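You operate a simulated robot arm through the tools that you are given. There is no shell and no other tool. Be economical: measure what you need, move in short steps, check, and stop when the job is done.

The job below is to be done with a simulated robot arm. You get a single attempt, and the scene is never put back.

JOB
Fetch the wide steel ring and set it on the low blue table top. Open the centre drawer, put the large nut on the packing bench top away inside and shut the drawer again. Pull the bench drawer open. Do these in any order.

The check looks at the end state, three seconds after you hand in, the way a careful person would. Anything else that was tipped, shoved, dropped, spilled or broken makes it a failure.

ROBOT AND FRAMES
A 7-joint arm with a two-finger parallel gripper on a trunk, on a base that drives. Base frame: it is fixed to the floor where the robot stands at the start and does not move with it; the origin is under the middle of the robot, x ahead of it, y to its left, z up. Units: m, degrees, N and s.
With the tool pointing down near the work surface it reaches from about 0.2 to 0.74 m from the robot's upright axis, wherever it stands. Its first joint turns from -166.0 to 166.0 degrees. Places, roughly: bench drawer [0.9, 0.3, 0.7]; centre drawer [7.1, -2.5, 0.6]; centre drawer inside [7.2, -2.5, 0.5]; low blue table top [2.7, -2.5, 0.7]. Payload 1.57 kg.
The TCP is the grasp point between the finger pads, 0.03 m short of the fingertips. In the tool frame z runs along the fingers and y along their closing line. The gripper opens to 0.11 m. The fingers are 0.024 m wide and 0.012 m thick; the gripper's body (0.048 by 0.112 m) begins 0.078 m behind the TCP.
Orientation is that of the tool frame in the base frame, as a unit quaternion [x, y, z, w]. With the fingers straight down and closing along the base's y, the tool's x points along the base's -x, its y along +y and its z along -z.

CONTROLS
- The arm moves only by the tool play_rows. Its argument "targets" is a list of rows, each a list of 7 numbers: the shift along the tool's x, y, z in units of 25 mm (1.0 is 25 mm), then the turn, a rotation vector about the tool's x, y, z in units of 6 degrees (1.0 is 6 degrees), then the opening, from 0 (shut) to 1 (fully open). In form: [[dx, dy, dz, rx, ry, rz, fingers], ...]. A call has 1 to 20 rows; each row shifts and turns the commanded pose from where the row before left it, along the tool's axes as they then stand. A call with a number of a shift or a turn outside -1 to 1 is refused whole. A row lasts 0.2 s, in which the tool goes at most 0.05 m and 8.6 degrees; a call with a longer step from one row to the next is refused whole, and so is a gripper value outside its range. Where a pose cannot be reached the arm comes as near as it can. A force on the tool above 40 N (or 10 N above the force at the start of the call, whichever is more), or a blocked arm, ends the call early, and 0.2 s more pass. Each finger travels about 0.045 m/s and halts on what it meets, pressing with about 43 N; the grip force reading is that of the motor and also rises with nothing between the fingers. The clock runs only during rows and for 0.2 s after the last one: add rows that do not move to give the fingers time. It gives the time, the measured TCP pose, the force on the tool (base axes), the opening and the grip force at its end, in the units of the frame above (readings bear some noise), with the torque about the TCP (base axes, N m) and any sound that the robot's microphone picked up, and new pictures: "views" is both (left out), scene, wrist or none.
- Cameras (640 x 400 px; columns grow to the right, rows downward): "scene" is now at [0.021, 0.1774, 1.5686]; the picture's right is [0.28, -0.96, 0.00], its down [-0.63, -0.18, -0.75] and it looks along [0.72, 0.21, -0.66] (base axes); focal length 257 px, centre (320, 200). "wrist" rides on the gripper at [0.07, 0.016, -0.141] in the tool frame; the picture's right is [-0.23, 0.97, 0.00], its down [-0.86, -0.20, -0.48] and it looks along [-0.47, -0.11, 0.88] (tool axes); focal length 222 px, centre (320, 200). There is no depth. A picture from a camera that has moved, and an enlarged one, comes with that camera's place and axes in the base frame and with its lens.
- raise_lower(by): slides the trunk up (or, below 0, down) by that many m; the arm and the scene camera ride with it, the base frame stays. It gives what a move gives, with no picture.
- roll_base(legs): drives the robot by 1 to 6 legs, each [ahead, turn to the left] in m and degrees, along the robot's own axes; the way and the turn of a leg run together, so that a leg with both is an arc; at most 1.5 m and 180 degrees a leg. The arm and the cameras ride along, it lands a little off, and it stops where it bumps. It gives what a move gives, and a new picture of the scene camera.
- pan_tilt(pan, tilt): turns the head with the scene camera to pan (to the left, within 155 degrees either way) and tilt (down, from -29 to 69), counted from straight ahead of the robot. It gives what a move gives, and a new picture of the scene camera.
- enlarge(camera, box): a new picture of the part [left, top, right, bottom] of that camera's present view, enlarged. It takes no simulated time.
- close_job(): hands the job in; it is judged then, once.

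Work in short steps. Places have to be worked out from the pictures, the camera data and where the tool is seen: move nearer, look again, correct. Check each grasp and each placing, and mend what went wrong. You have 165 turns and 260 pictures in all, those below and enlarged ones among them. Open the gripper and draw the arm clear of the work before you hand the job in, unless the task says otherwise; then end with one line.

The tools are called after "Request:" as name(argument=value, ...) on one line, values as JSON. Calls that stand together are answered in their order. play_rows: Moves the arm, as the interface text tells. Its arguments: {"type":"object","properties":{"targets":{"type":"array","items":{"type":"array","items":{"type":"number"}}},"views":{"type":"string","enum":["both","scene","wrist","none"]}},"required":["targets"]} The other tools are called the same way: raise_lower (by) slides the trunk up or down; roll_base (legs) drives the base; pan_tilt (pan, tilt) turns the head that bears the scene camera; enlarge (camera, box) takes an enlarged picture of a part of a camera's view; close_job () hands the job in.

At the start:

```text
clock: 0.0
position: [0.4574, 0.1551, 1.1284]
ee_rot: [0.0, 1.0, 0.001, 0.0]
ft_force: [-0.6, -0.1, -0.8]
wrist_torque: [0.01, -0.04, 0.0]
finger_gap: 0.1101
grasp_force: 0.1
trunk travel left (down, up): [-0.5, 0.09]
robot x, y, heading: [0.0039, -0.0015, 0.0]
head pan, tilt: [16.2, 41.0]
```

scene: 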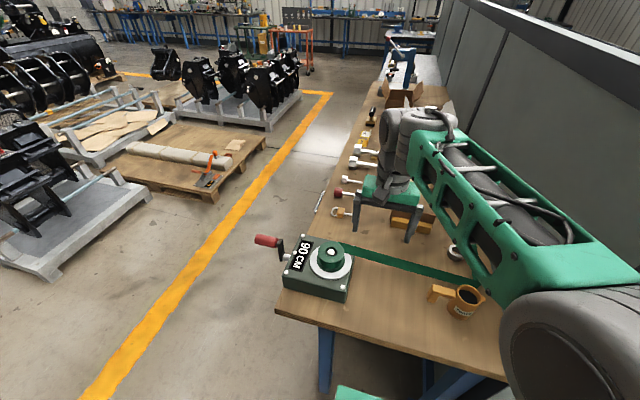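
wrist: 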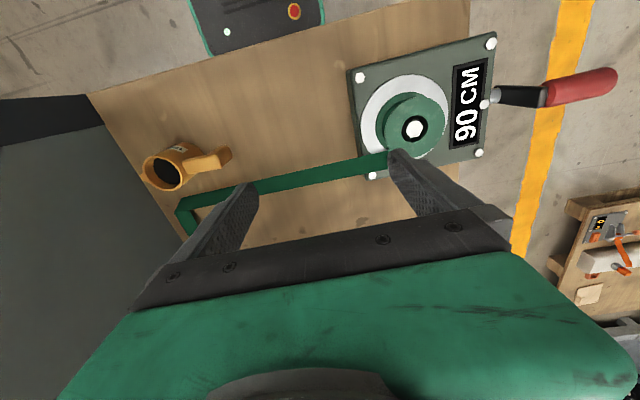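

The pictures show a long bench ahead with a crank device, mug and things beyond. I look around with the head first.

Request:
pan_tilt(pan=0, tilt=35)

Request:
pan_tilt(pan=-50, tilt=20)

Request:
pan_tilt(pan=-110, tilt=20)

Request:
pan_tilt(pan=60, tilt=25)

```text
clock: 0.8
position: [0.4565, 0.1548, 1.1275]
ee_rot: [0.001, 1.0, 0.001, 0.0]
ft_force: [-0.1, 0.2, 0.0]
wrist_torque: [-0.07, -0.01, 0.01]
finger_gap: 0.1098
grasp_force: 0.0
trunk travel left (down, up): [-0.5, 0.09]
robot x, y, heading: [-0.0005, 0.0047, -0.0]
head pan, tilt: [0.0, 35.0]
camera scene: at [0.0281, 0.154, 1.5776], right [0.0, -1.0, 0.0], down [-0.57, 0.0, -0.82], along [0.82, 0.0, -0.57], focal length 257 px, centre (320, 200)
```

scene: 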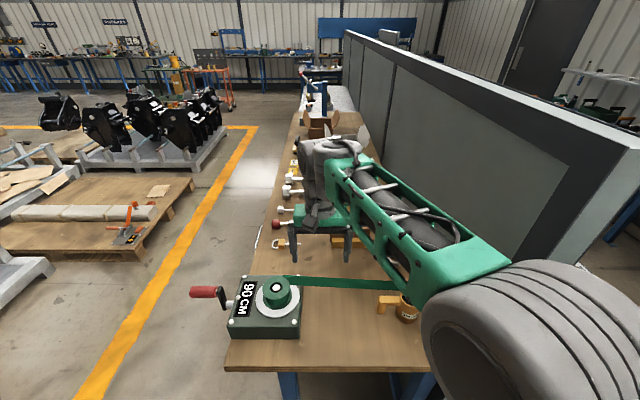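

```text
clock: 2.0
position: [0.4572, 0.1538, 1.127]
ee_rot: [0.0, 1.0, 0.0, -0.001]
ft_force: [-0.3, 0.0, 1.1]
wrist_torque: [-0.01, -0.01, 0.0]
finger_gap: 0.11
grasp_force: 0.0
trunk travel left (down, up): [-0.5, 0.09]
robot x, y, heading: [0.0006, -0.0022, -0.2]
head pan, tilt: [-50.0, 20.0]
camera scene: at [-0.0001, 0.0826, 1.6014], right [-0.77, -0.64, 0.0], down [-0.22, 0.26, -0.94], along [0.6, -0.72, -0.34], focal length 257 px, centre (320, 200)
```

scene: 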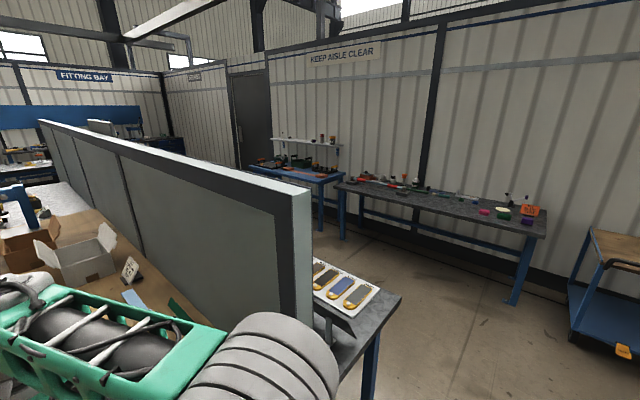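

```text
clock: 3.3
position: [0.4561, 0.1535, 1.1279]
ee_rot: [-0.001, 1.0, 0.0, 0.001]
ft_force: [-0.4, 0.7, -0.2]
wrist_torque: [-0.04, -0.01, 0.0]
finger_gap: 0.1098
grasp_force: 0.1
trunk travel left (down, up): [-0.5, 0.09]
robot x, y, heading: [-0.0023, 0.0006, 0.1]
head pan, tilt: [-110.0, 20.0]
camera scene: at [-0.0918, 0.0664, 1.6015], right [-0.94, 0.34, 0.0], down [0.12, 0.32, -0.94], along [-0.32, -0.88, -0.34], focal length 257 px, centre (320, 200)
```

scene: 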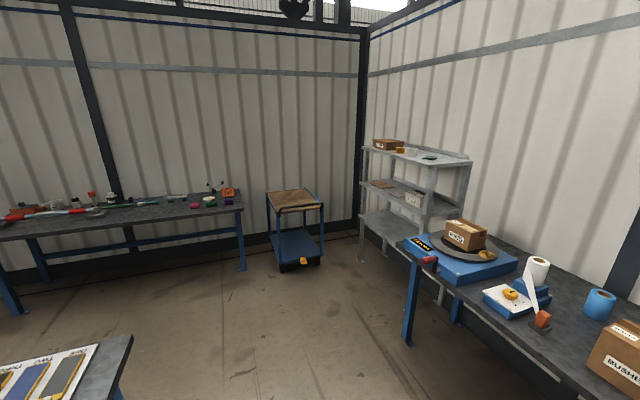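

```text
clock: 5.8
position: [0.4562, 0.1538, 1.1288]
ee_rot: [-0.001, 1.0, 0.0, -0.001]
ft_force: [-0.6, 0.4, -0.4]
wrist_torque: [0.0, 0.01, 0.0]
finger_gap: 0.1103
grasp_force: 0.0
trunk travel left (down, up): [-0.5, 0.09]
robot x, y, heading: [0.0008, 0.0033, -0.1]
head pan, tilt: [60.0, 25.0]
camera scene: at [-0.0139, 0.2337, 1.5934], right [0.87, -0.5, 0.0], down [-0.21, -0.37, -0.91], along [0.45, 0.78, -0.42], focal length 257 px, centre (320, 200)
```

scene: 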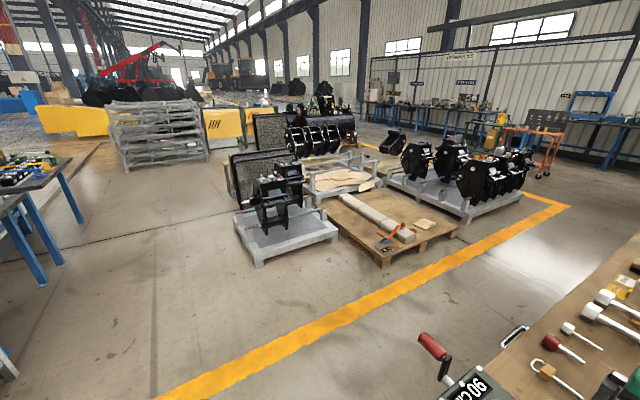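

Next I look at the rest of the room (right-behind, left-behind) and the near bench.

Request:
pan_tilt(pan=-150, tilt=22)

Request:
pan_tilt(pan=130, tilt=20)

Request:
pan_tilt(pan=15, tilt=60)

Request:
pan_tilt(pan=-43, tilt=12)

Request:
enlarge(camera="scene", box=[280, 120, 480, 245])

```text
clock: 8.9
position: [0.4572, 0.1535, 1.1274]
ee_rot: [0.0, 1.0, 0.0, 0.0]
ft_force: [0.5, -0.4, -0.4]
wrist_torque: [-0.03, 0.0, 0.01]
finger_gap: 0.1102
grasp_force: 0.1
trunk travel left (down, up): [-0.5, 0.09]
robot x, y, heading: [0.0028, -0.0001, 0.3]
head pan, tilt: [-150.0, 22.0]
camera scene: at [-0.1404, 0.1075, 1.5982], right [-0.5, 0.87, 0.0], down [0.32, 0.19, -0.93], along [-0.8, -0.46, -0.37], focal length 257 px, centre (320, 200)
```

scene: 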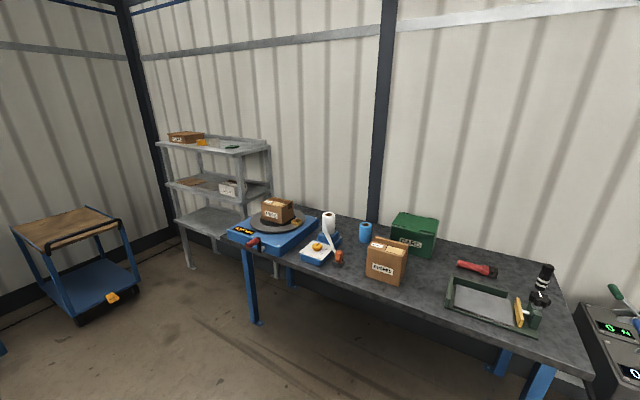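

```text
clock: 12.8
position: [0.4571, 0.1532, 1.1266]
ee_rot: [-0.001, 1.0, 0.0, -0.001]
ft_force: [1.0, -0.1, 0.0]
wrist_torque: [0.03, 0.0, -0.04]
finger_gap: 0.1099
grasp_force: 0.1
trunk travel left (down, up): [-0.5, 0.09]
robot x, y, heading: [0.0023, -0.0007, -0.2]
head pan, tilt: [130.0, 20.0]
camera scene: at [-0.1198, 0.2253, 1.6014], right [0.77, 0.64, 0.0], down [0.22, -0.26, -0.94], along [-0.6, 0.72, -0.34], focal length 257 px, centre (320, 200)
```

scene: 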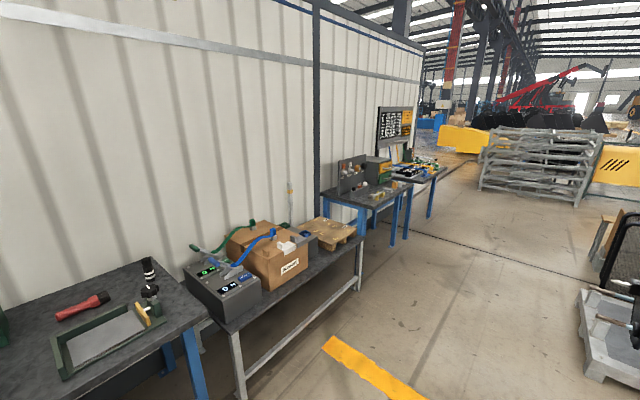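

```text
clock: 14.7
position: [0.4566, 0.1537, 1.1274]
ee_rot: [0.0, 1.0, 0.0, 0.001]
ft_force: [0.3, 0.4, 0.7]
wrist_torque: [0.03, 0.03, 0.02]
finger_gap: 0.1103
grasp_force: 0.2
trunk travel left (down, up): [-0.5, 0.09]
robot x, y, heading: [0.0034, -0.0023, 0.1]
head pan, tilt: [15.0, 60.0]
camera scene: at [0.0044, 0.1712, 1.5433], right [0.26, -0.97, 0.0], down [-0.84, -0.22, -0.5], along [0.48, 0.13, -0.87], focal length 257 px, centre (320, 200)
```

scene: 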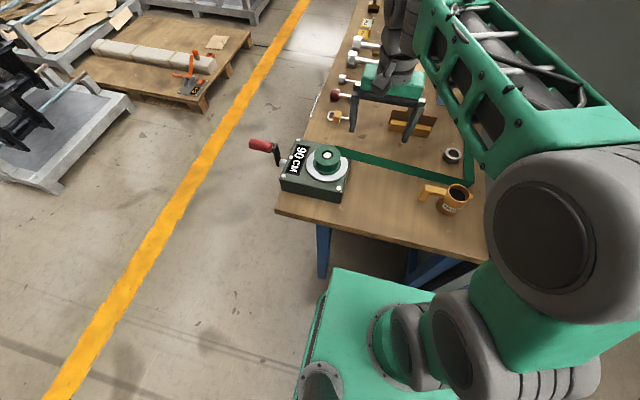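

```text
clock: 16.0
position: [0.4581, 0.1536, 1.1284]
ee_rot: [0.0, 1.0, 0.0, -0.001]
ft_force: [0.0, -0.1, -0.3]
wrist_torque: [0.0, 0.0, -0.01]
finger_gap: 0.1097
grasp_force: 0.1
trunk travel left (down, up): [-0.5, 0.09]
robot x, y, heading: [0.0023, 0.0011, 0.0]
head pan, tilt: [-43.0, 12.0]
camera scene: at [0.0082, 0.0904, 1.6144], right [-0.68, -0.73, 0.0], down [-0.15, 0.14, -0.98], along [0.72, -0.67, -0.21], focal length 257 px, centre (320, 200)
```

scene: 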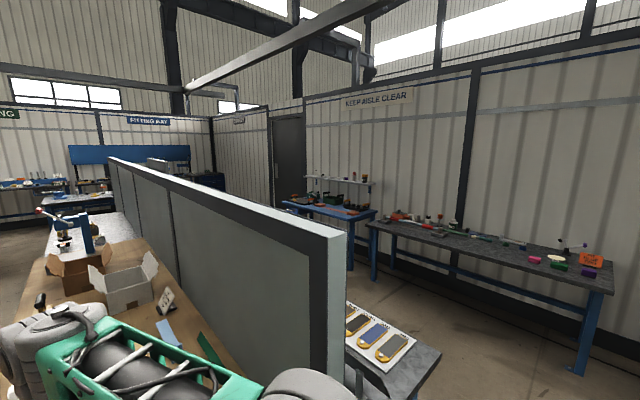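

```text
3.20 times, centred on (380, 182) of scene
camera zoom: at [0.0082, 0.0904, 1.6144], right [-0.68, -0.73, 0.0], down [-0.15, 0.14, -0.98], along [0.72, -0.67, -0.21], focal length 824 px, centre (128, 256)
```

zoom: 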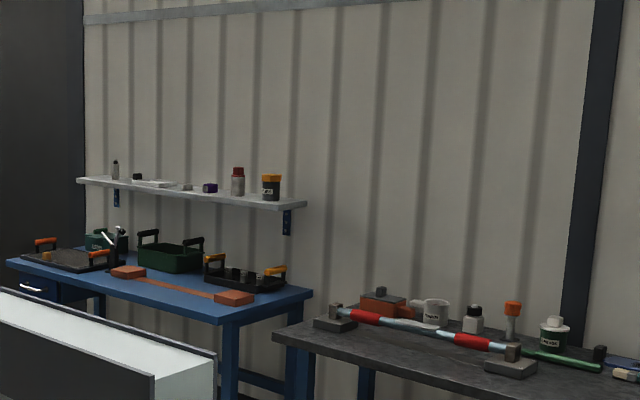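

I zoom on the signs and on the ring-like thing on the near bench.

Request:
pan_tilt(pan=-5, tilt=10)

Request:
enlarge(camera="scene", box=[0, 60, 320, 260])

Request:
enlarge(camera="scene", box=[240, 60, 480, 210])

Request:
pan_tilt(pan=15, tilt=50)

Request:
enlarge(camera="scene", box=[300, 0, 500, 125])

Request:
enlarge(camera="scene", box=[300, 100, 500, 225])

```text
clock: 17.0
position: [0.4563, 0.1541, 1.1276]
ee_rot: [-0.001, 1.0, 0.0, -0.001]
ft_force: [0.1, -0.2, 0.3]
wrist_torque: [0.01, 0.0, 0.0]
finger_gap: 0.11
grasp_force: 0.1
trunk travel left (down, up): [-0.5, 0.09]
robot x, y, heading: [-0.0001, -0.0022, 0.1]
head pan, tilt: [-5.0, 10.0]
camera scene: at [0.0326, 0.1457, 1.6177], right [-0.09, -1.0, 0.0], down [-0.17, 0.02, -0.98], along [0.98, -0.09, -0.17], focal length 257 px, centre (320, 200)
```

scene: 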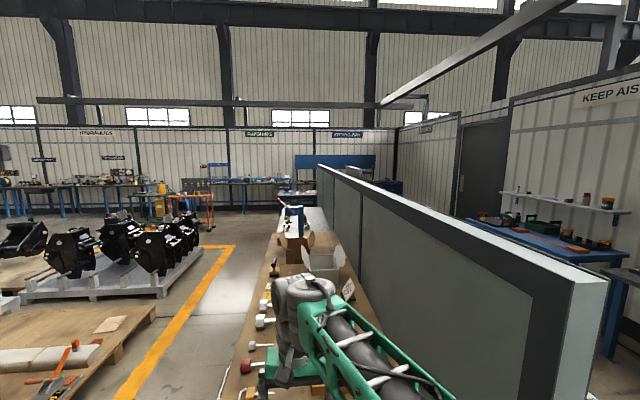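

```text
2.00 times, centred on (160, 160) of scene
camera zoom: at [0.0326, 0.1457, 1.6177], right [-0.09, -1.0, 0.0], down [-0.17, 0.02, -0.98], along [0.98, -0.09, -0.17], focal length 515 px, centre (640, 280)
```

zoom: 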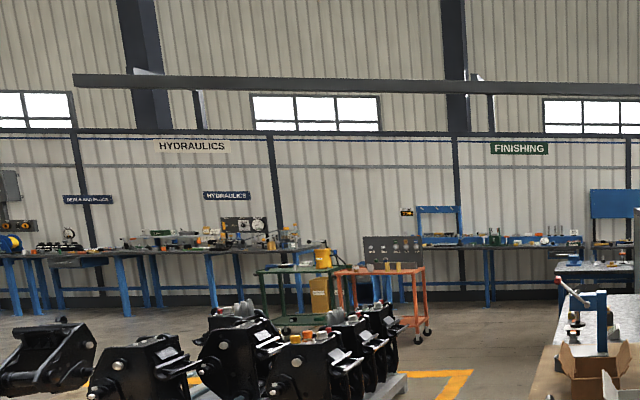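

```text
2.67 times, centred on (360, 135) of scene
camera zoom: at [0.0326, 0.1457, 1.6177], right [-0.09, -1.0, 0.0], down [-0.17, 0.02, -0.98], along [0.98, -0.09, -0.17], focal length 686 px, centre (213, 373)
```

zoom: 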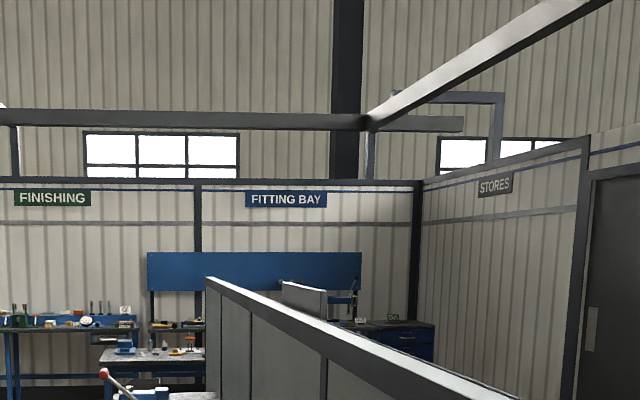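

```text
clock: 18.1
position: [0.4576, 0.1543, 1.1286]
ee_rot: [-0.001, 1.0, 0.0, 0.0]
ft_force: [0.0, -0.5, -0.3]
wrist_torque: [-0.02, 0.0, 0.03]
finger_gap: 0.11
grasp_force: 0.1
trunk travel left (down, up): [-0.5, 0.09]
robot x, y, heading: [-0.0013, -0.0001, -0.2]
head pan, tilt: [15.0, 50.0]
camera scene: at [0.0144, 0.1738, 1.5559], right [0.26, -0.97, 0.0], down [-0.74, -0.2, -0.64], along [0.62, 0.17, -0.77], focal length 257 px, centre (320, 200)
```

scene: 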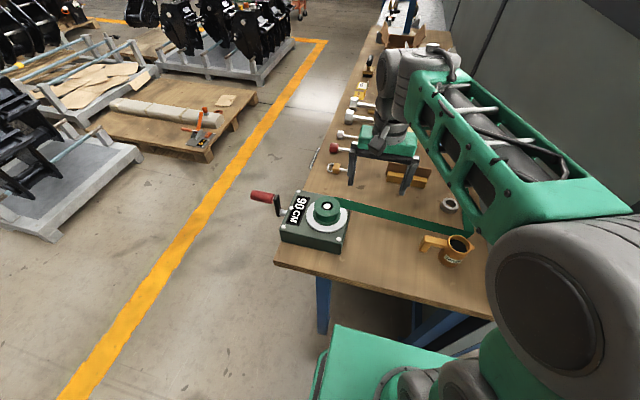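

```text
3.20 times, centred on (400, 62) of scene
camera zoom: at [0.0144, 0.1738, 1.5559], right [0.26, -0.97, 0.0], down [-0.74, -0.2, -0.64], along [0.62, 0.17, -0.77], focal length 824 px, centre (64, 640)
```

zoom: 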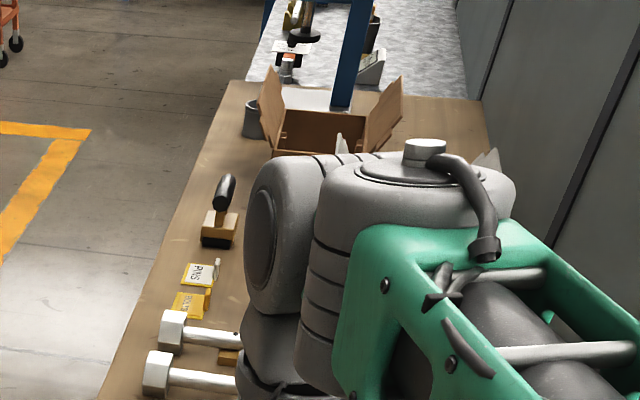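

```text
3.20 times, centred on (400, 162) of scene
camera zoom: at [0.0144, 0.1738, 1.5559], right [0.26, -0.97, 0.0], down [-0.74, -0.2, -0.64], along [0.62, 0.17, -0.77], focal length 824 px, centre (64, 320)
```

zoom: 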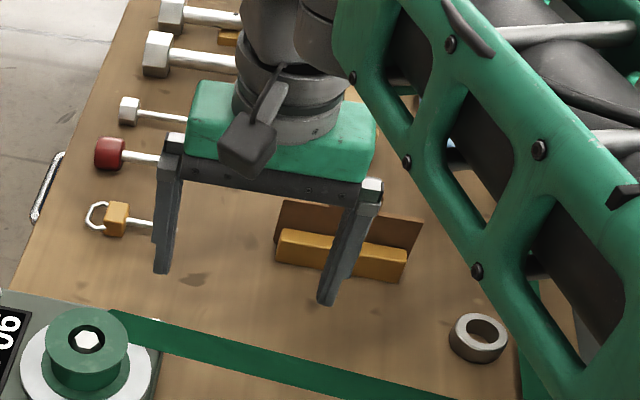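

The wooden bench nearest holds boxes, a strap and a ring; its drawer handle is on its left edge. I raise the trunk a bit and drive around to its left side, to face the bench from (0.9, 0.95).

Request:
raise_lower(by=0.08)

Request:
roll_base(legs=[[0, 90], [0.95, 0], [0, -90], [0.9, 0]])

Request:
pan_tilt(pan=-75, tilt=40)

```text
clock: 19.2
position: [0.4564, 0.155, 1.2078]
ee_rot: [-0.001, 1.0, 0.0, -0.001]
ft_force: [-0.6, -0.5, 0.0]
wrist_torque: [0.0, -0.03, 0.02]
finger_gap: 0.1099
grasp_force: 0.0
trunk travel left (down, up): [-0.58, 0.01]
robot x, y, heading: [0.0008, -0.0019, 0.1]
head pan, tilt: [15.0, 50.0]
```

```text
clock: 36.2
position: [1.3364, 1.1826, 1.2067]
ee_rot: [-0.022, 1.0, -0.001, 0.0]
ft_force: [0.3, -0.2, -0.7]
wrist_torque: [0.0, 0.01, 0.02]
finger_gap: 0.1101
grasp_force: 0.0
trunk travel left (down, up): [-0.58, 0.01]
robot x, y, heading: [0.8901, 1.0122, 2.5]
head pan, tilt: [15.0, 50.0]
camera scene: at [0.8933, 1.1828, 1.6359], right [0.3, -0.95, 0.0], down [-0.73, -0.23, -0.64], along [0.61, 0.19, -0.77], focal length 257 px, centre (320, 200)
```

scene: 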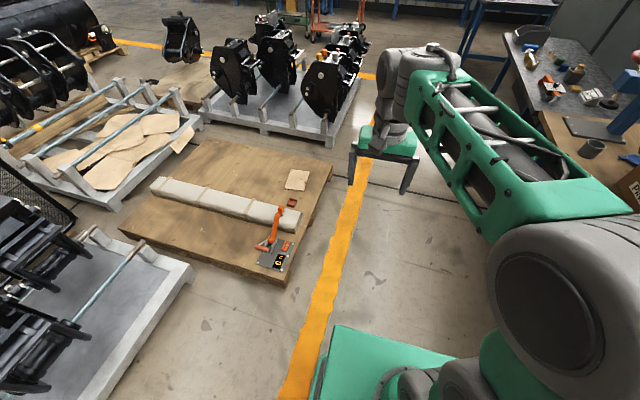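

```text
clock: 37.8
position: [1.3355, 1.1836, 1.2076]
ee_rot: [-0.023, 1.0, 0.0, 0.0]
ft_force: [0.4, -0.3, 0.1]
wrist_torque: [0.0, -0.01, 0.03]
finger_gap: 0.1102
grasp_force: 0.0
trunk travel left (down, up): [-0.58, 0.01]
robot x, y, heading: [0.8858, 1.0082, 2.7]
head pan, tilt: [-75.0, 40.0]
camera scene: at [0.8454, 1.0785, 1.65], right [-0.95, -0.3, 0.0], down [-0.19, 0.61, -0.77], along [0.23, -0.73, -0.64], focal length 257 px, centre (320, 200)
```

scene: 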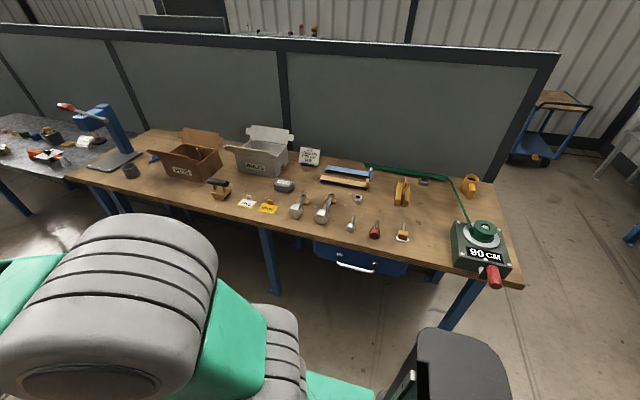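

Good view of the bench. I zoom in on the items.

Request:
enlarge(camera="scene", box=[270, 140, 400, 221])

Request:
enlarge(camera="scene", box=[380, 150, 530, 244])

Request:
enlarge(camera="scene", box=[60, 90, 320, 250])

Request:
enlarge(camera="scene", box=[270, 190, 430, 290])

```text
4.92 times, centred on (335, 180) of scene
camera zoom: at [0.8454, 1.0785, 1.65], right [-0.95, -0.3, 0.0], down [-0.19, 0.61, -0.77], along [0.23, -0.73, -0.64], focal length 1267 px, centre (246, 296)
```

zoom: 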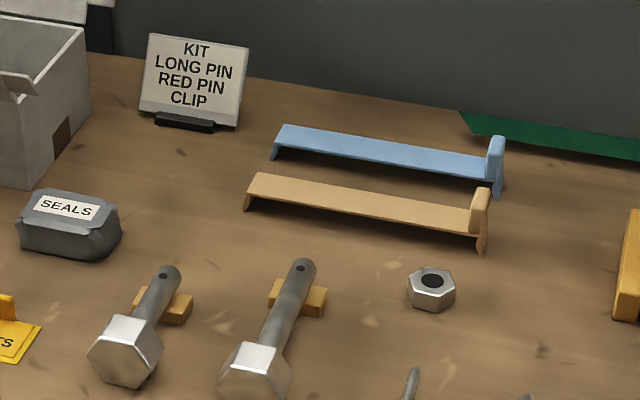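

```text
4.26 times, centred on (455, 197) of scene
camera zoom: at [0.8454, 1.0785, 1.65], right [-0.95, -0.3, 0.0], down [-0.19, 0.61, -0.77], along [0.23, -0.73, -0.64], focal length 1095 px, centre (-254, 213)
```

zoom: 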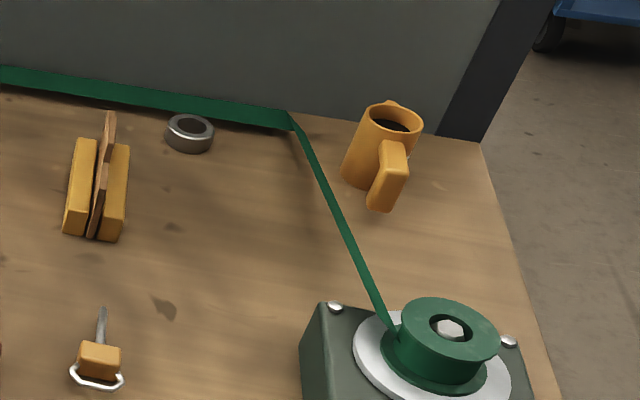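

```text
2.46 times, centred on (190, 170) of scene
camera zoom: at [0.8454, 1.0785, 1.65], right [-0.95, -0.3, 0.0], down [-0.19, 0.61, -0.77], along [0.23, -0.73, -0.64], focal length 634 px, centre (640, 274)
```

zoom: 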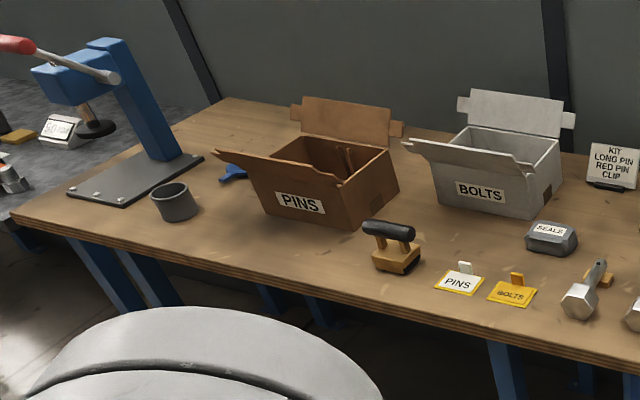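

```text
4.00 times, centred on (350, 240) of scene
camera zoom: at [0.8454, 1.0785, 1.65], right [-0.95, -0.3, 0.0], down [-0.19, 0.61, -0.77], along [0.23, -0.73, -0.64], focal length 1030 px, centre (200, 40)
```

zoom: 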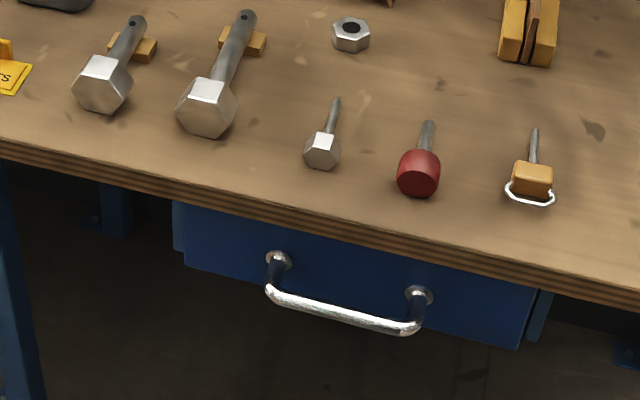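

The large hex nut sits at about (0.96, 0.13) and the steel ring at about (0.66, -0.10). I'll first take the nut: face the bench and move up a little.

Request:
roll_base(legs=[[0, -92.7], [0.25, 0]])

Request:
pan_tilt(pan=20, tilt=50)

```text
clock: 43.6
position: [1.0198, 0.3004, 1.2074]
ee_rot: [0.717, 0.697, 0.0, 0.0]
ft_force: [0.5, 0.0, -1.0]
wrist_torque: [0.0, -0.05, -0.03]
finger_gap: 0.1097
grasp_force: 0.0
trunk travel left (down, up): [-0.58, 0.01]
robot x, y, heading: [0.8791, 0.7587, -91.6]
head pan, tilt: [-75.0, 40.0]
camera scene: at [0.9525, 0.7961, 1.6501], right [-0.23, 0.97, 0.0], down [0.63, 0.15, -0.77], along [-0.75, -0.18, -0.64], focal length 257 px, centre (320, 200)
```

scene: 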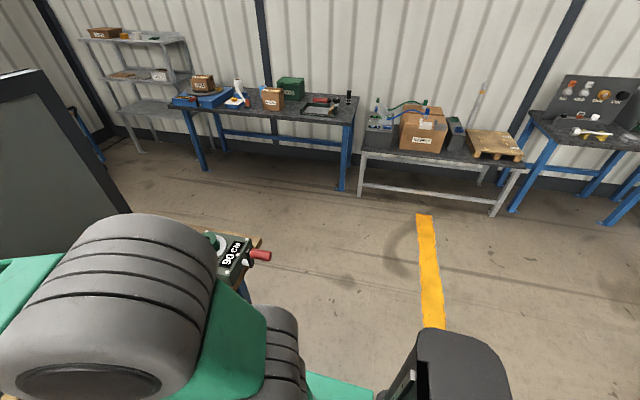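

```text
clock: 45.4
position: [1.0195, 0.3004, 1.2072]
ee_rot: [0.717, 0.697, 0.0, 0.0]
ft_force: [0.6, -0.3, 0.7]
wrist_torque: [0.01, -0.02, 0.02]
finger_gap: 0.1099
grasp_force: 0.1
trunk travel left (down, up): [-0.58, 0.01]
robot x, y, heading: [0.8768, 0.7614, -91.7]
head pan, tilt: [20.0, 50.0]
camera scene: at [1.0594, 0.7435, 1.6359], right [-0.95, -0.31, 0.0], down [-0.24, 0.73, -0.64], along [0.2, -0.61, -0.77], focal length 257 px, centre (320, 200)
```

scene: 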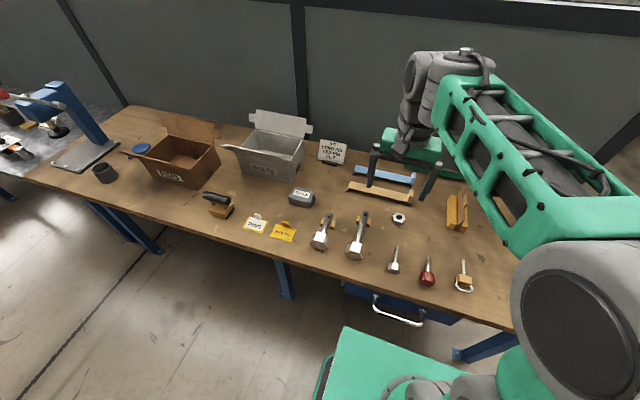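

The nut is consistently at (0.956, 0.127). I move the tool over it and down to z≈1.05 for a wrist look.

Request:
play_rows(targets=[[-1, -0.34, 0.5, 0, 0, 0, 1], [-1, -0.34, 0.5, 0, 0, 0, 1], [-1, -0.34, 0.5, 0, 0, 0, 1], [-1, -0.34, 1, 0, 0, 0, 1], [-1, -0.34, 1, 0, 0, 0, 1], [-1, -0.34, 1, 0, 0, 0, 1], [-1, -0.3, 1, 0, 0, 0, 1], [0, 0, 0.8, 0, 0, 0, 1], [0, 0, 0, 0, 0, 0, 1]], views="both")

```text
clock: 47.4
position: [0.9542, 0.1269, 1.0497]
ee_rot: [0.717, 0.697, 0.0, 0.0]
ft_force: [-0.7, 0.2, -0.6]
wrist_torque: [0.02, -0.03, 0.0]
finger_gap: 0.1101
grasp_force: 0.1
trunk travel left (down, up): [-0.58, 0.01]
robot x, y, heading: [0.8775, 0.7594, -91.7]
head pan, tilt: [20.0, 50.0]
camera scene: at [1.0594, 0.7436, 1.6359], right [-0.95, -0.31, 0.0], down [-0.24, 0.73, -0.64], along [0.2, -0.61, -0.77], focal length 257 px, centre (320, 200)
camera wrist: at [0.9726, 0.1968, 1.1916], right [0.97, -0.26, 0.0], down [-0.22, -0.85, 0.48], along [-0.12, -0.46, -0.88], focal length 222 px, centre (320, 200)
```

scene: 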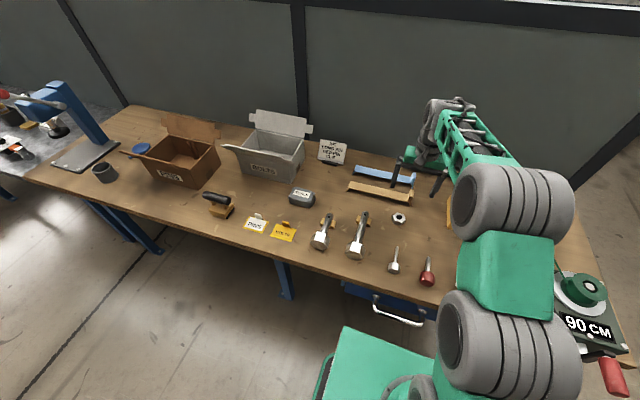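
wrist: 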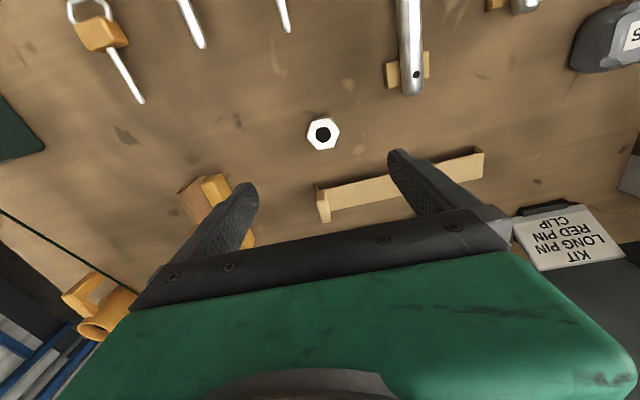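

Request:
enlarge(camera="wrist", box=[283, 108, 363, 158])

```text
8.00 times, centred on (323, 133) of wrist
camera zoom: at [0.9726, 0.1968, 1.1916], right [0.97, -0.26, 0.0], down [-0.22, -0.85, 0.48], along [-0.12, -0.46, -0.88], focal length 1777 px, centre (296, 736)
```

zoom: 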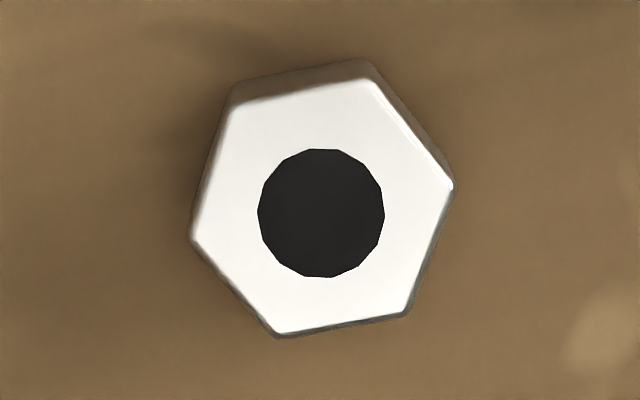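

The nut's flats face directions about +26°, so I turn the tool −27.6° about its z, centre at (0.960, 0.133), and descend to z≈0.895.

Request:
play_rows(targets=[[0.24, 0.22, 0, 0, 0, 0, 1], [0, 0, 0.8, 0, 0, -0.92, 1], [0, 0, 0.8, 0, 0, -0.92, 1], [0, 0, 0.8, 0, 0, -0.92, 1], [0, 0, 0.8, 0, 0, -0.92, 1], [0, 0, 0.8, 0, 0, -0.92, 1], [0, 0, 0, 0, 0, 0, 1]], views="wrist")

```text
clock: 49.0
position: [0.9603, 0.1353, 0.9498]
ee_rot: [0.53, 0.848, 0.0, 0.0]
ft_force: [-0.2, -0.3, 0.3]
wrist_torque: [0.0, 0.02, -0.01]
finger_gap: 0.1097
grasp_force: 0.1
trunk travel left (down, up): [-0.58, 0.01]
robot x, y, heading: [0.8791, 0.7615, -91.7]
head pan, tilt: [20.0, 50.0]
camera wrist: at [0.9437, 0.2059, 1.092], right [0.97, 0.22, 0.0], down [0.2, -0.86, 0.48], along [0.11, -0.47, -0.88], focal length 222 px, centre (320, 200)
```

wrist: 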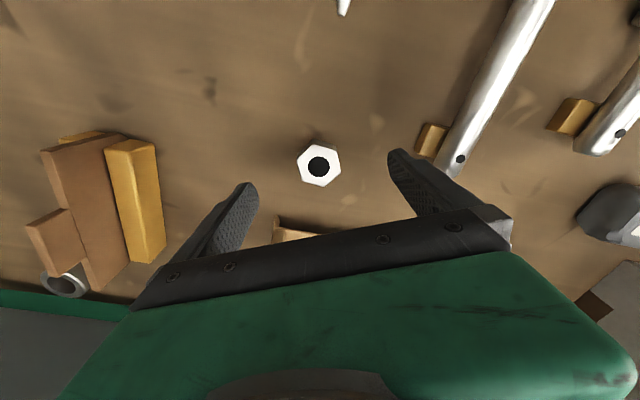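

Aligned. I narrow the fingers slightly and descend to 0.895.

Request:
play_rows(targets=[[0, 0, 0, 0, 0, 0, 0.75], [0, 0, 0, 0, 0, 0, 0.75], [0.1, -0.05, 0.8, 0, 0, 0, 0.75], [0, 0, 0.8, 0, 0, 0, 0.75], [0, 0, 0.5, 0, 0, 0, 0.75], [0, 0, 0, 0, 0, 0, 0.75]], views="wrist")

```text
clock: 50.4
position: [0.9589, 0.1366, 0.8991]
ee_rot: [0.53, 0.848, 0.0, 0.001]
ft_force: [0.1, 0.4, 0.2]
wrist_torque: [-0.06, 0.01, -0.02]
finger_gap: 0.0824
grasp_force: 0.0
trunk travel left (down, up): [-0.58, 0.01]
robot x, y, heading: [0.8753, 0.7616, -91.7]
head pan, tilt: [20.0, 50.0]
camera wrist: at [0.9431, 0.2066, 1.0409], right [0.98, 0.22, 0.0], down [0.2, -0.86, 0.48], along [0.11, -0.47, -0.88], focal length 222 px, centre (320, 200)
```

wrist: 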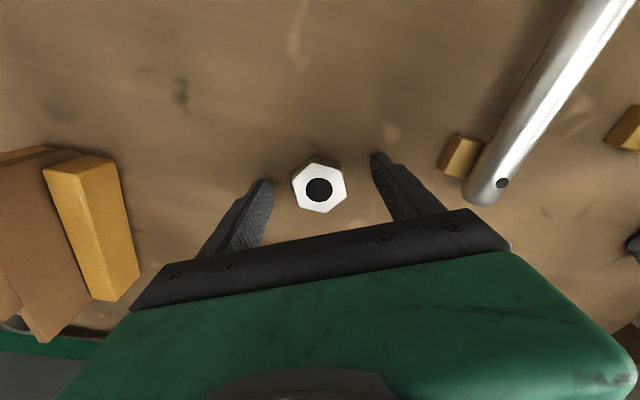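

Request:
play_rows(targets=[[-0.12, 0, 0.15, 0, 0, 0, 0.75], [0, 0, 0, 0, 0, 0, 0], [0, 0, 0, 0, 0, 0, 0], [0, 0, 0, 0, 0, 0, 0], [0, 0, 0, 0, 0, 0, 0], [0, 0, 0, 0, 0, 0, 0], [0, 0, 0, 0, 0, 0, 0]], views="wrist")

```text
clock: 52.0
position: [0.9609, 0.1335, 0.8944]
ee_rot: [0.531, 0.848, 0.0, -0.001]
ft_force: [-0.9, -0.2, 0.2]
wrist_torque: [-0.01, 0.01, -0.01]
finger_gap: 0.0406
grasp_force: 42.9
trunk travel left (down, up): [-0.58, 0.01]
robot x, y, heading: [0.8793, 0.7651, -91.8]
head pan, tilt: [20.0, 50.0]
camera wrist: at [0.9447, 0.2039, 1.0365], right [0.98, 0.22, 0.0], down [0.2, -0.86, 0.48], along [0.11, -0.47, -0.88], focal length 222 px, centre (320, 200)
```

wrist: 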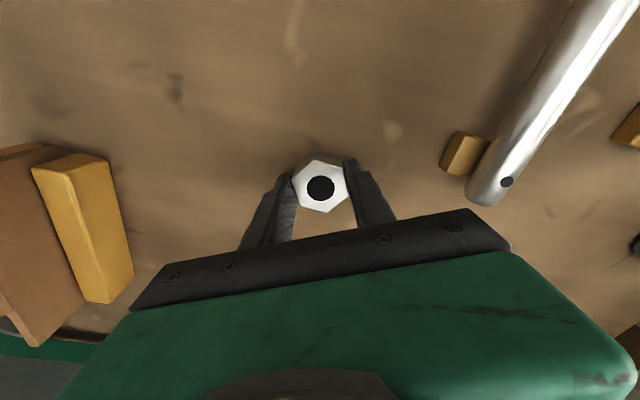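

Gripped across flats (0.0406). I lift straight up, then turn back and draw toward the robot.

Request:
play_rows(targets=[[0, 0, -1, 0, 0, 0, 0], [0, 0, -1, 0, 0, 0, 0], [0, 0, -1, 0, 0, 0, 0], [0, 0, -1, 0, 0, 0, 0], [0, 0, -1, 0, 0, 0, 0], [0, 0, -1, 0, 0, 0, 0], [0, 0, -1, 0, 0, 0, 0], [0, 0, -1, 0, 0, 0, 0], [0, 0, -1, 0, 0, 0, 0], [0, 0, -1, 0, 0, 0, 0], [0, 0, -1, 0, 0, 0, 0], [0, 0, -1, 0, 0, 0, 0], [0, 0, -1, 0, 0, 1, 0], [0, 0, 0, 0, 0, 1, 0], [0, 0, 0, 0, 0, 1, 0], [0, 0, 0, 0, 0, 1, 0], [1, 0, 0, 0, 0, 0.6, 0], [1, 0.3, 0, 0, 0, 0, 0], [1, 0.3, 0, 0, 0, 0, 0], [1, 0.3, 0, 0, 0, 0, 0]], views="wrist")

Request:
pan_tilt(pan=60, tilt=15)

Request:
enlarge(camera="scene", box=[200, 50, 640, 325])

```text
clock: 56.1
position: [0.9855, 0.2341, 1.2181]
ee_rot: [0.718, 0.696, 0.001, -0.001]
ft_force: [-0.6, 0.5, -0.3]
wrist_torque: [0.0, -0.03, 0.01]
finger_gap: 0.0406
grasp_force: 43.6
trunk travel left (down, up): [-0.58, 0.01]
robot x, y, heading: [0.8772, 0.7595, -91.8]
head pan, tilt: [20.0, 50.0]
camera wrist: at [1.003, 0.3041, 1.3599], right [0.97, -0.26, 0.0], down [-0.22, -0.85, 0.48], along [-0.12, -0.46, -0.88], focal length 222 px, centre (320, 200)
```

wrist: 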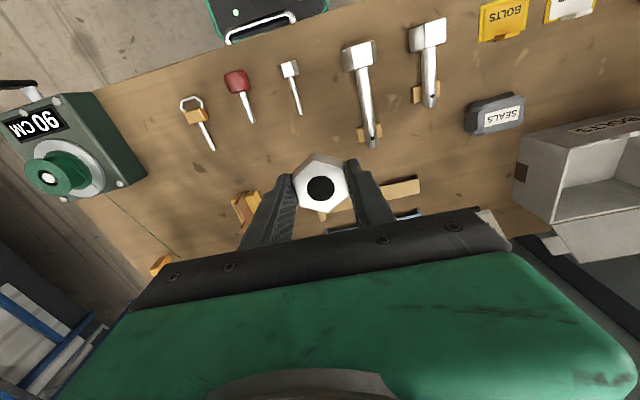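

```text
clock: 57.2
position: [0.985, 0.2324, 1.2178]
ee_rot: [0.717, 0.697, 0.0, 0.0]
ft_force: [-0.5, -0.2, -0.9]
wrist_torque: [0.03, -0.04, -0.02]
finger_gap: 0.0408
grasp_force: 43.2
trunk travel left (down, up): [-0.58, 0.01]
robot x, y, heading: [0.8763, 0.7616, -91.5]
head pan, tilt: [60.0, 15.0]
camera scene: at [1.1147, 0.7674, 1.6895], right [-0.53, -0.85, 0.0], down [-0.22, 0.14, -0.97], along [0.82, -0.51, -0.26], focal length 257 px, centre (320, 200)
```

scene: 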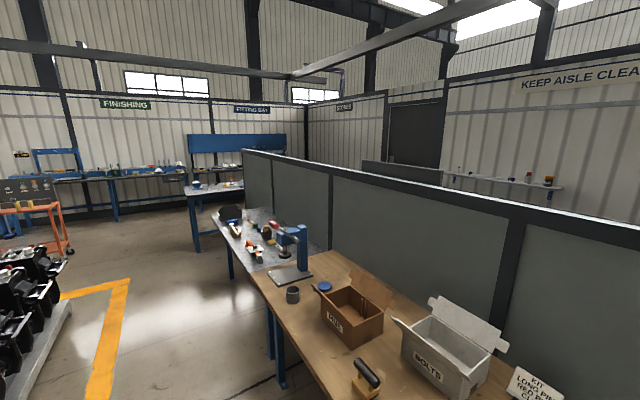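

```text
1.45 times, centred on (420, 188) of scene
camera zoom: at [1.1147, 0.7674, 1.6895], right [-0.53, -0.85, 0.0], down [-0.22, 0.14, -0.97], along [0.82, -0.51, -0.26], focal length 374 px, centre (174, 218)
```

zoom: 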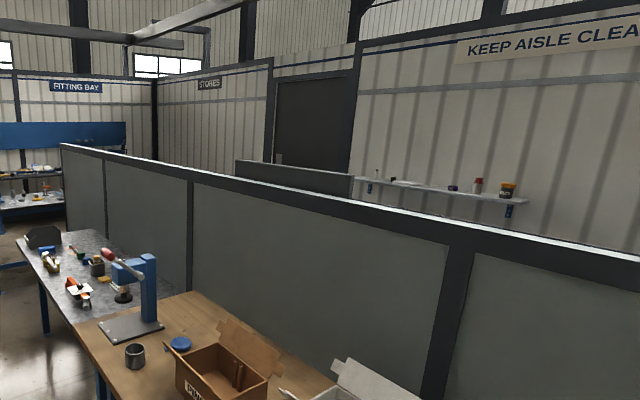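

Nut is held. I back out, turn along the aisle and drive to about x=4, y=1.05 to look for the route to the centre drawer.

Request:
roll_base(legs=[[-0.35, 0], [0, 91.5], [1.5, 0], [1.4, 0]])

Request:
pan_tilt(pan=-40, tilt=20)

```text
clock: 76.9
position: [4.3245, 0.8828, 1.2174]
ee_rot: [0.062, 0.998, 0.0, 0.0]
ft_force: [-0.1, 0.2, -1.5]
wrist_torque: [0.0, 0.0, 0.0]
finger_gap: 0.0409
grasp_force: 42.2
trunk travel left (down, up): [-0.58, 0.01]
robot x, y, heading: [3.7872, 0.8321, -7.2]
head pan, tilt: [60.0, 15.0]
camera scene: at [3.8052, 1.0642, 1.6896], right [0.8, -0.6, 0.0], down [-0.16, -0.21, -0.97], along [0.58, 0.77, -0.26], focal length 257 px, centre (320, 200)
```

scene: 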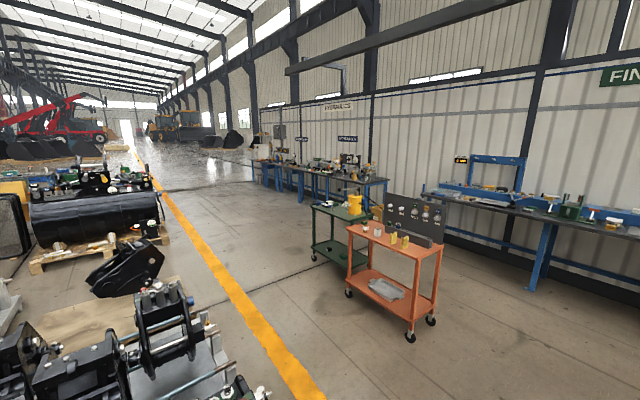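

```text
clock: 78.7
position: [4.325, 0.8845, 1.2176]
ee_rot: [0.063, 0.998, -0.001, 0.0]
ft_force: [-0.1, -0.1, -1.6]
wrist_torque: [0.01, 0.01, 0.03]
finger_gap: 0.0408
grasp_force: 43.1
trunk travel left (down, up): [-0.58, 0.01]
robot x, y, heading: [3.7872, 0.8322, -7.0]
head pan, tilt: [-40.0, 20.0]
camera scene: at [3.8118, 0.9216, 1.6815], right [-0.73, -0.68, 0.0], down [-0.23, 0.25, -0.94], along [0.64, -0.69, -0.34], focal length 257 px, centre (320, 200)
```

scene: 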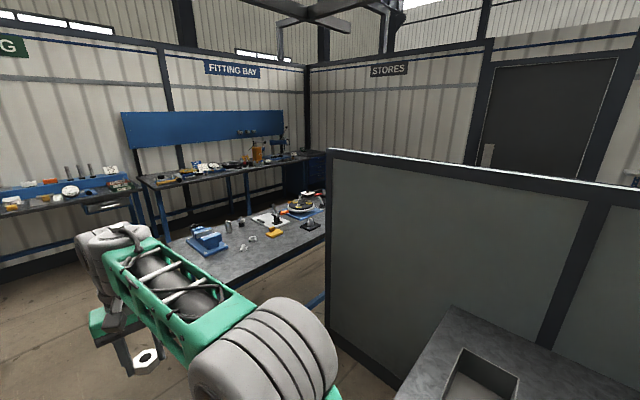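

The centre drawer cabinet is in the far right corner of the fitting bay. I route around the island table: to about (6.15, 1.15), then turn right down between island and back bench.

Request:
roll_base(legs=[[0, 15], [1.19, 0], [1.19, 0], [0, -97.7]])

Request:
pan_tilt(pan=10, tilt=20)

```text
clock: 95.1
position: [6.2502, 0.577, 1.2177]
ee_rot: [0.704, 0.71, 0.0, -0.001]
ft_force: [-0.1, 0.8, 0.0]
wrist_torque: [0.0, 0.0, 0.01]
finger_gap: 0.0408
grasp_force: 43.1
trunk travel left (down, up): [-0.58, 0.01]
robot x, y, heading: [6.1237, 1.1018, -89.6]
head pan, tilt: [-40.0, 20.0]
camera scene: at [6.2196, 1.0903, 1.6815], right [-0.77, 0.64, 0.0], down [0.22, 0.26, -0.94], along [-0.6, -0.73, -0.34], focal length 257 px, centre (320, 200)
```

scene: 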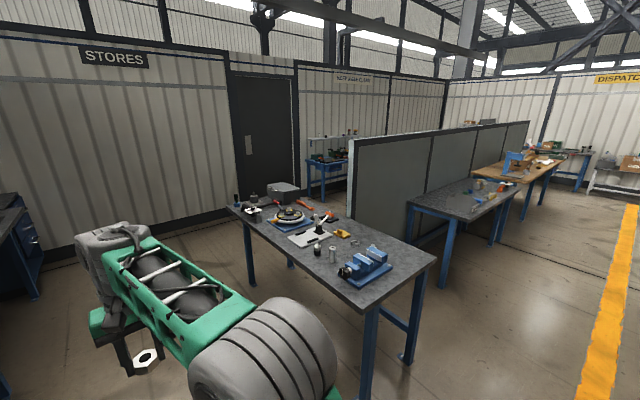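

```text
clock: 96.3
position: [6.2507, 0.578, 1.2172]
ee_rot: [0.704, 0.71, -0.001, 0.0]
ft_force: [-0.2, 1.0, -1.6]
wrist_torque: [0.01, -0.01, 0.01]
finger_gap: 0.0406
grasp_force: 42.9
trunk travel left (down, up): [-0.58, 0.01]
robot x, y, heading: [6.1241, 1.1011, -89.7]
head pan, tilt: [10.0, 20.0]
camera scene: at [6.2959, 1.0707, 1.6814], right [-0.98, -0.18, 0.0], down [-0.06, 0.34, -0.94], along [0.17, -0.92, -0.34], focal length 257 px, centre (320, 200)
```

scene: 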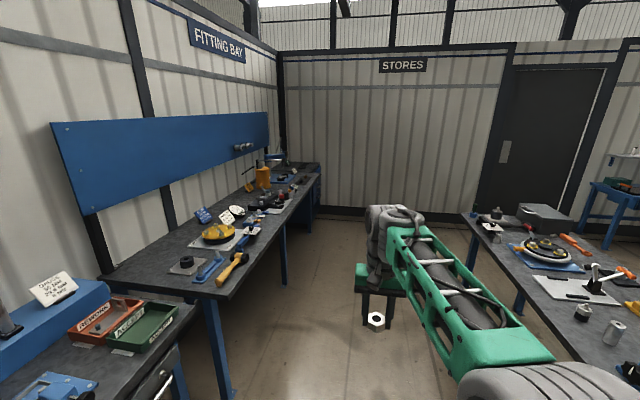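

Corridor is clear (x 5.6–6.9). I drive down it 2.9 m with a look afterwards.

Request:
roll_base(legs=[[1.45, 2], [1.4, -2]])

Request:
pan_tilt(pan=60, tilt=35)

```text
clock: 110.2
position: [6.2387, -2.2987, 1.2175]
ee_rot: [0.719, 0.695, 0.0, 0.0]
ft_force: [0.2, -0.4, -1.7]
wrist_torque: [0.02, 0.01, 0.02]
finger_gap: 0.0409
grasp_force: 43.3
trunk travel left (down, up): [-0.58, 0.01]
robot x, y, heading: [6.1376, -1.7735, -91.9]
head pan, tilt: [10.0, 20.0]
camera scene: at [6.3046, -1.808, 1.6814], right [-0.99, -0.14, 0.0], down [-0.05, 0.34, -0.94], along [0.13, -0.93, -0.34], focal length 257 px, centre (320, 200)
```

scene: 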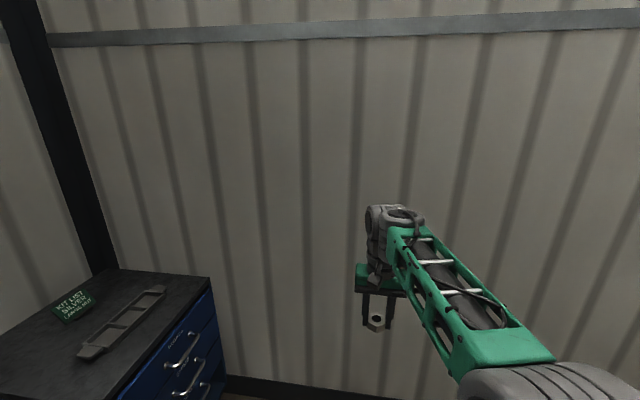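

```text
clock: 111.4
position: [6.2394, -2.2994, 1.2179]
ee_rot: [0.719, 0.695, 0.0, 0.0]
ft_force: [-0.4, -0.4, -1.4]
wrist_torque: [0.02, 0.0, 0.01]
finger_gap: 0.0405
grasp_force: 43.5
trunk travel left (down, up): [-0.58, 0.01]
robot x, y, heading: [6.1304, -1.7728, -91.7]
head pan, tilt: [60.0, 35.0]
camera scene: at [6.3662, -1.7621, 1.6576], right [-0.53, -0.85, 0.0], down [-0.49, 0.3, -0.82], along [0.7, -0.43, -0.57], focal length 257 px, centre (320, 200)
```

scene: 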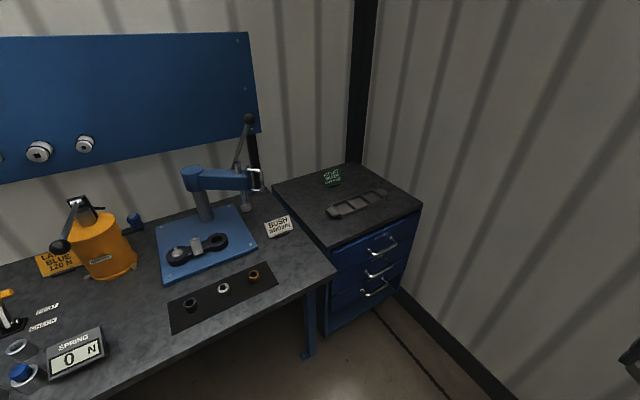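

The drawer cabinet has its front at x≈7.01, y −2.8…−2.2, top z≈0.86, three drawers. I move to about (6.3, −2.5) facing it.

Request:
roll_base(legs=[[0.73, 0], [0, 91.7], [0.12, 0]])

Request:
pan_tilt(pan=0, tilt=45)

```text
clock: 114.1
position: [6.2267, -2.7718, 1.2184]
ee_rot: [0.713, 0.701, 0.006, -0.012]
ft_force: [-3.1, 14.9, 1.2]
wrist_torque: [-1.92, -0.49, 0.09]
finger_gap: 0.0409
grasp_force: 42.7
trunk travel left (down, up): [-0.58, 0.01]
robot x, y, heading: [6.1253, -2.2548, -91.5]
head pan, tilt: [60.0, 35.0]
stopped in leg 1: the force on the tool passed its limit (the readings are from after the stop); the commanded pose is now the measured one
camera scene: at [6.3508, -2.2436, 1.6578], right [-0.52, -0.85, 0.0], down [-0.49, 0.3, -0.82], along [0.7, -0.43, -0.57], focal length 257 px, centre (320, 200)
```

scene: 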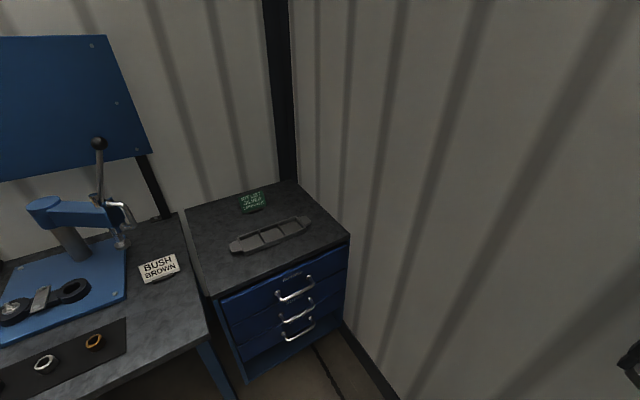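

```text
clock: 115.4
position: [6.2254, -2.772, 1.2185]
ee_rot: [0.712, 0.702, 0.008, -0.011]
ft_force: [-2.4, 18.5, 2.0]
wrist_torque: [-2.33, -0.44, 0.16]
finger_gap: 0.0409
grasp_force: 42.8
trunk travel left (down, up): [-0.58, 0.01]
robot x, y, heading: [6.12, -2.2543, -91.6]
head pan, tilt: [0.0, 45.0]
camera scene: at [6.2736, -2.2782, 1.6429], right [-1.0, 0.03, 0.0], down [0.02, 0.7, -0.71], along [-0.02, -0.71, -0.71], focal length 257 px, centre (320, 200)
```

scene: 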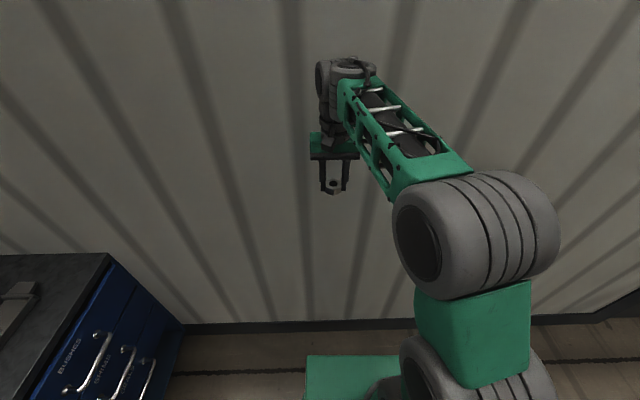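

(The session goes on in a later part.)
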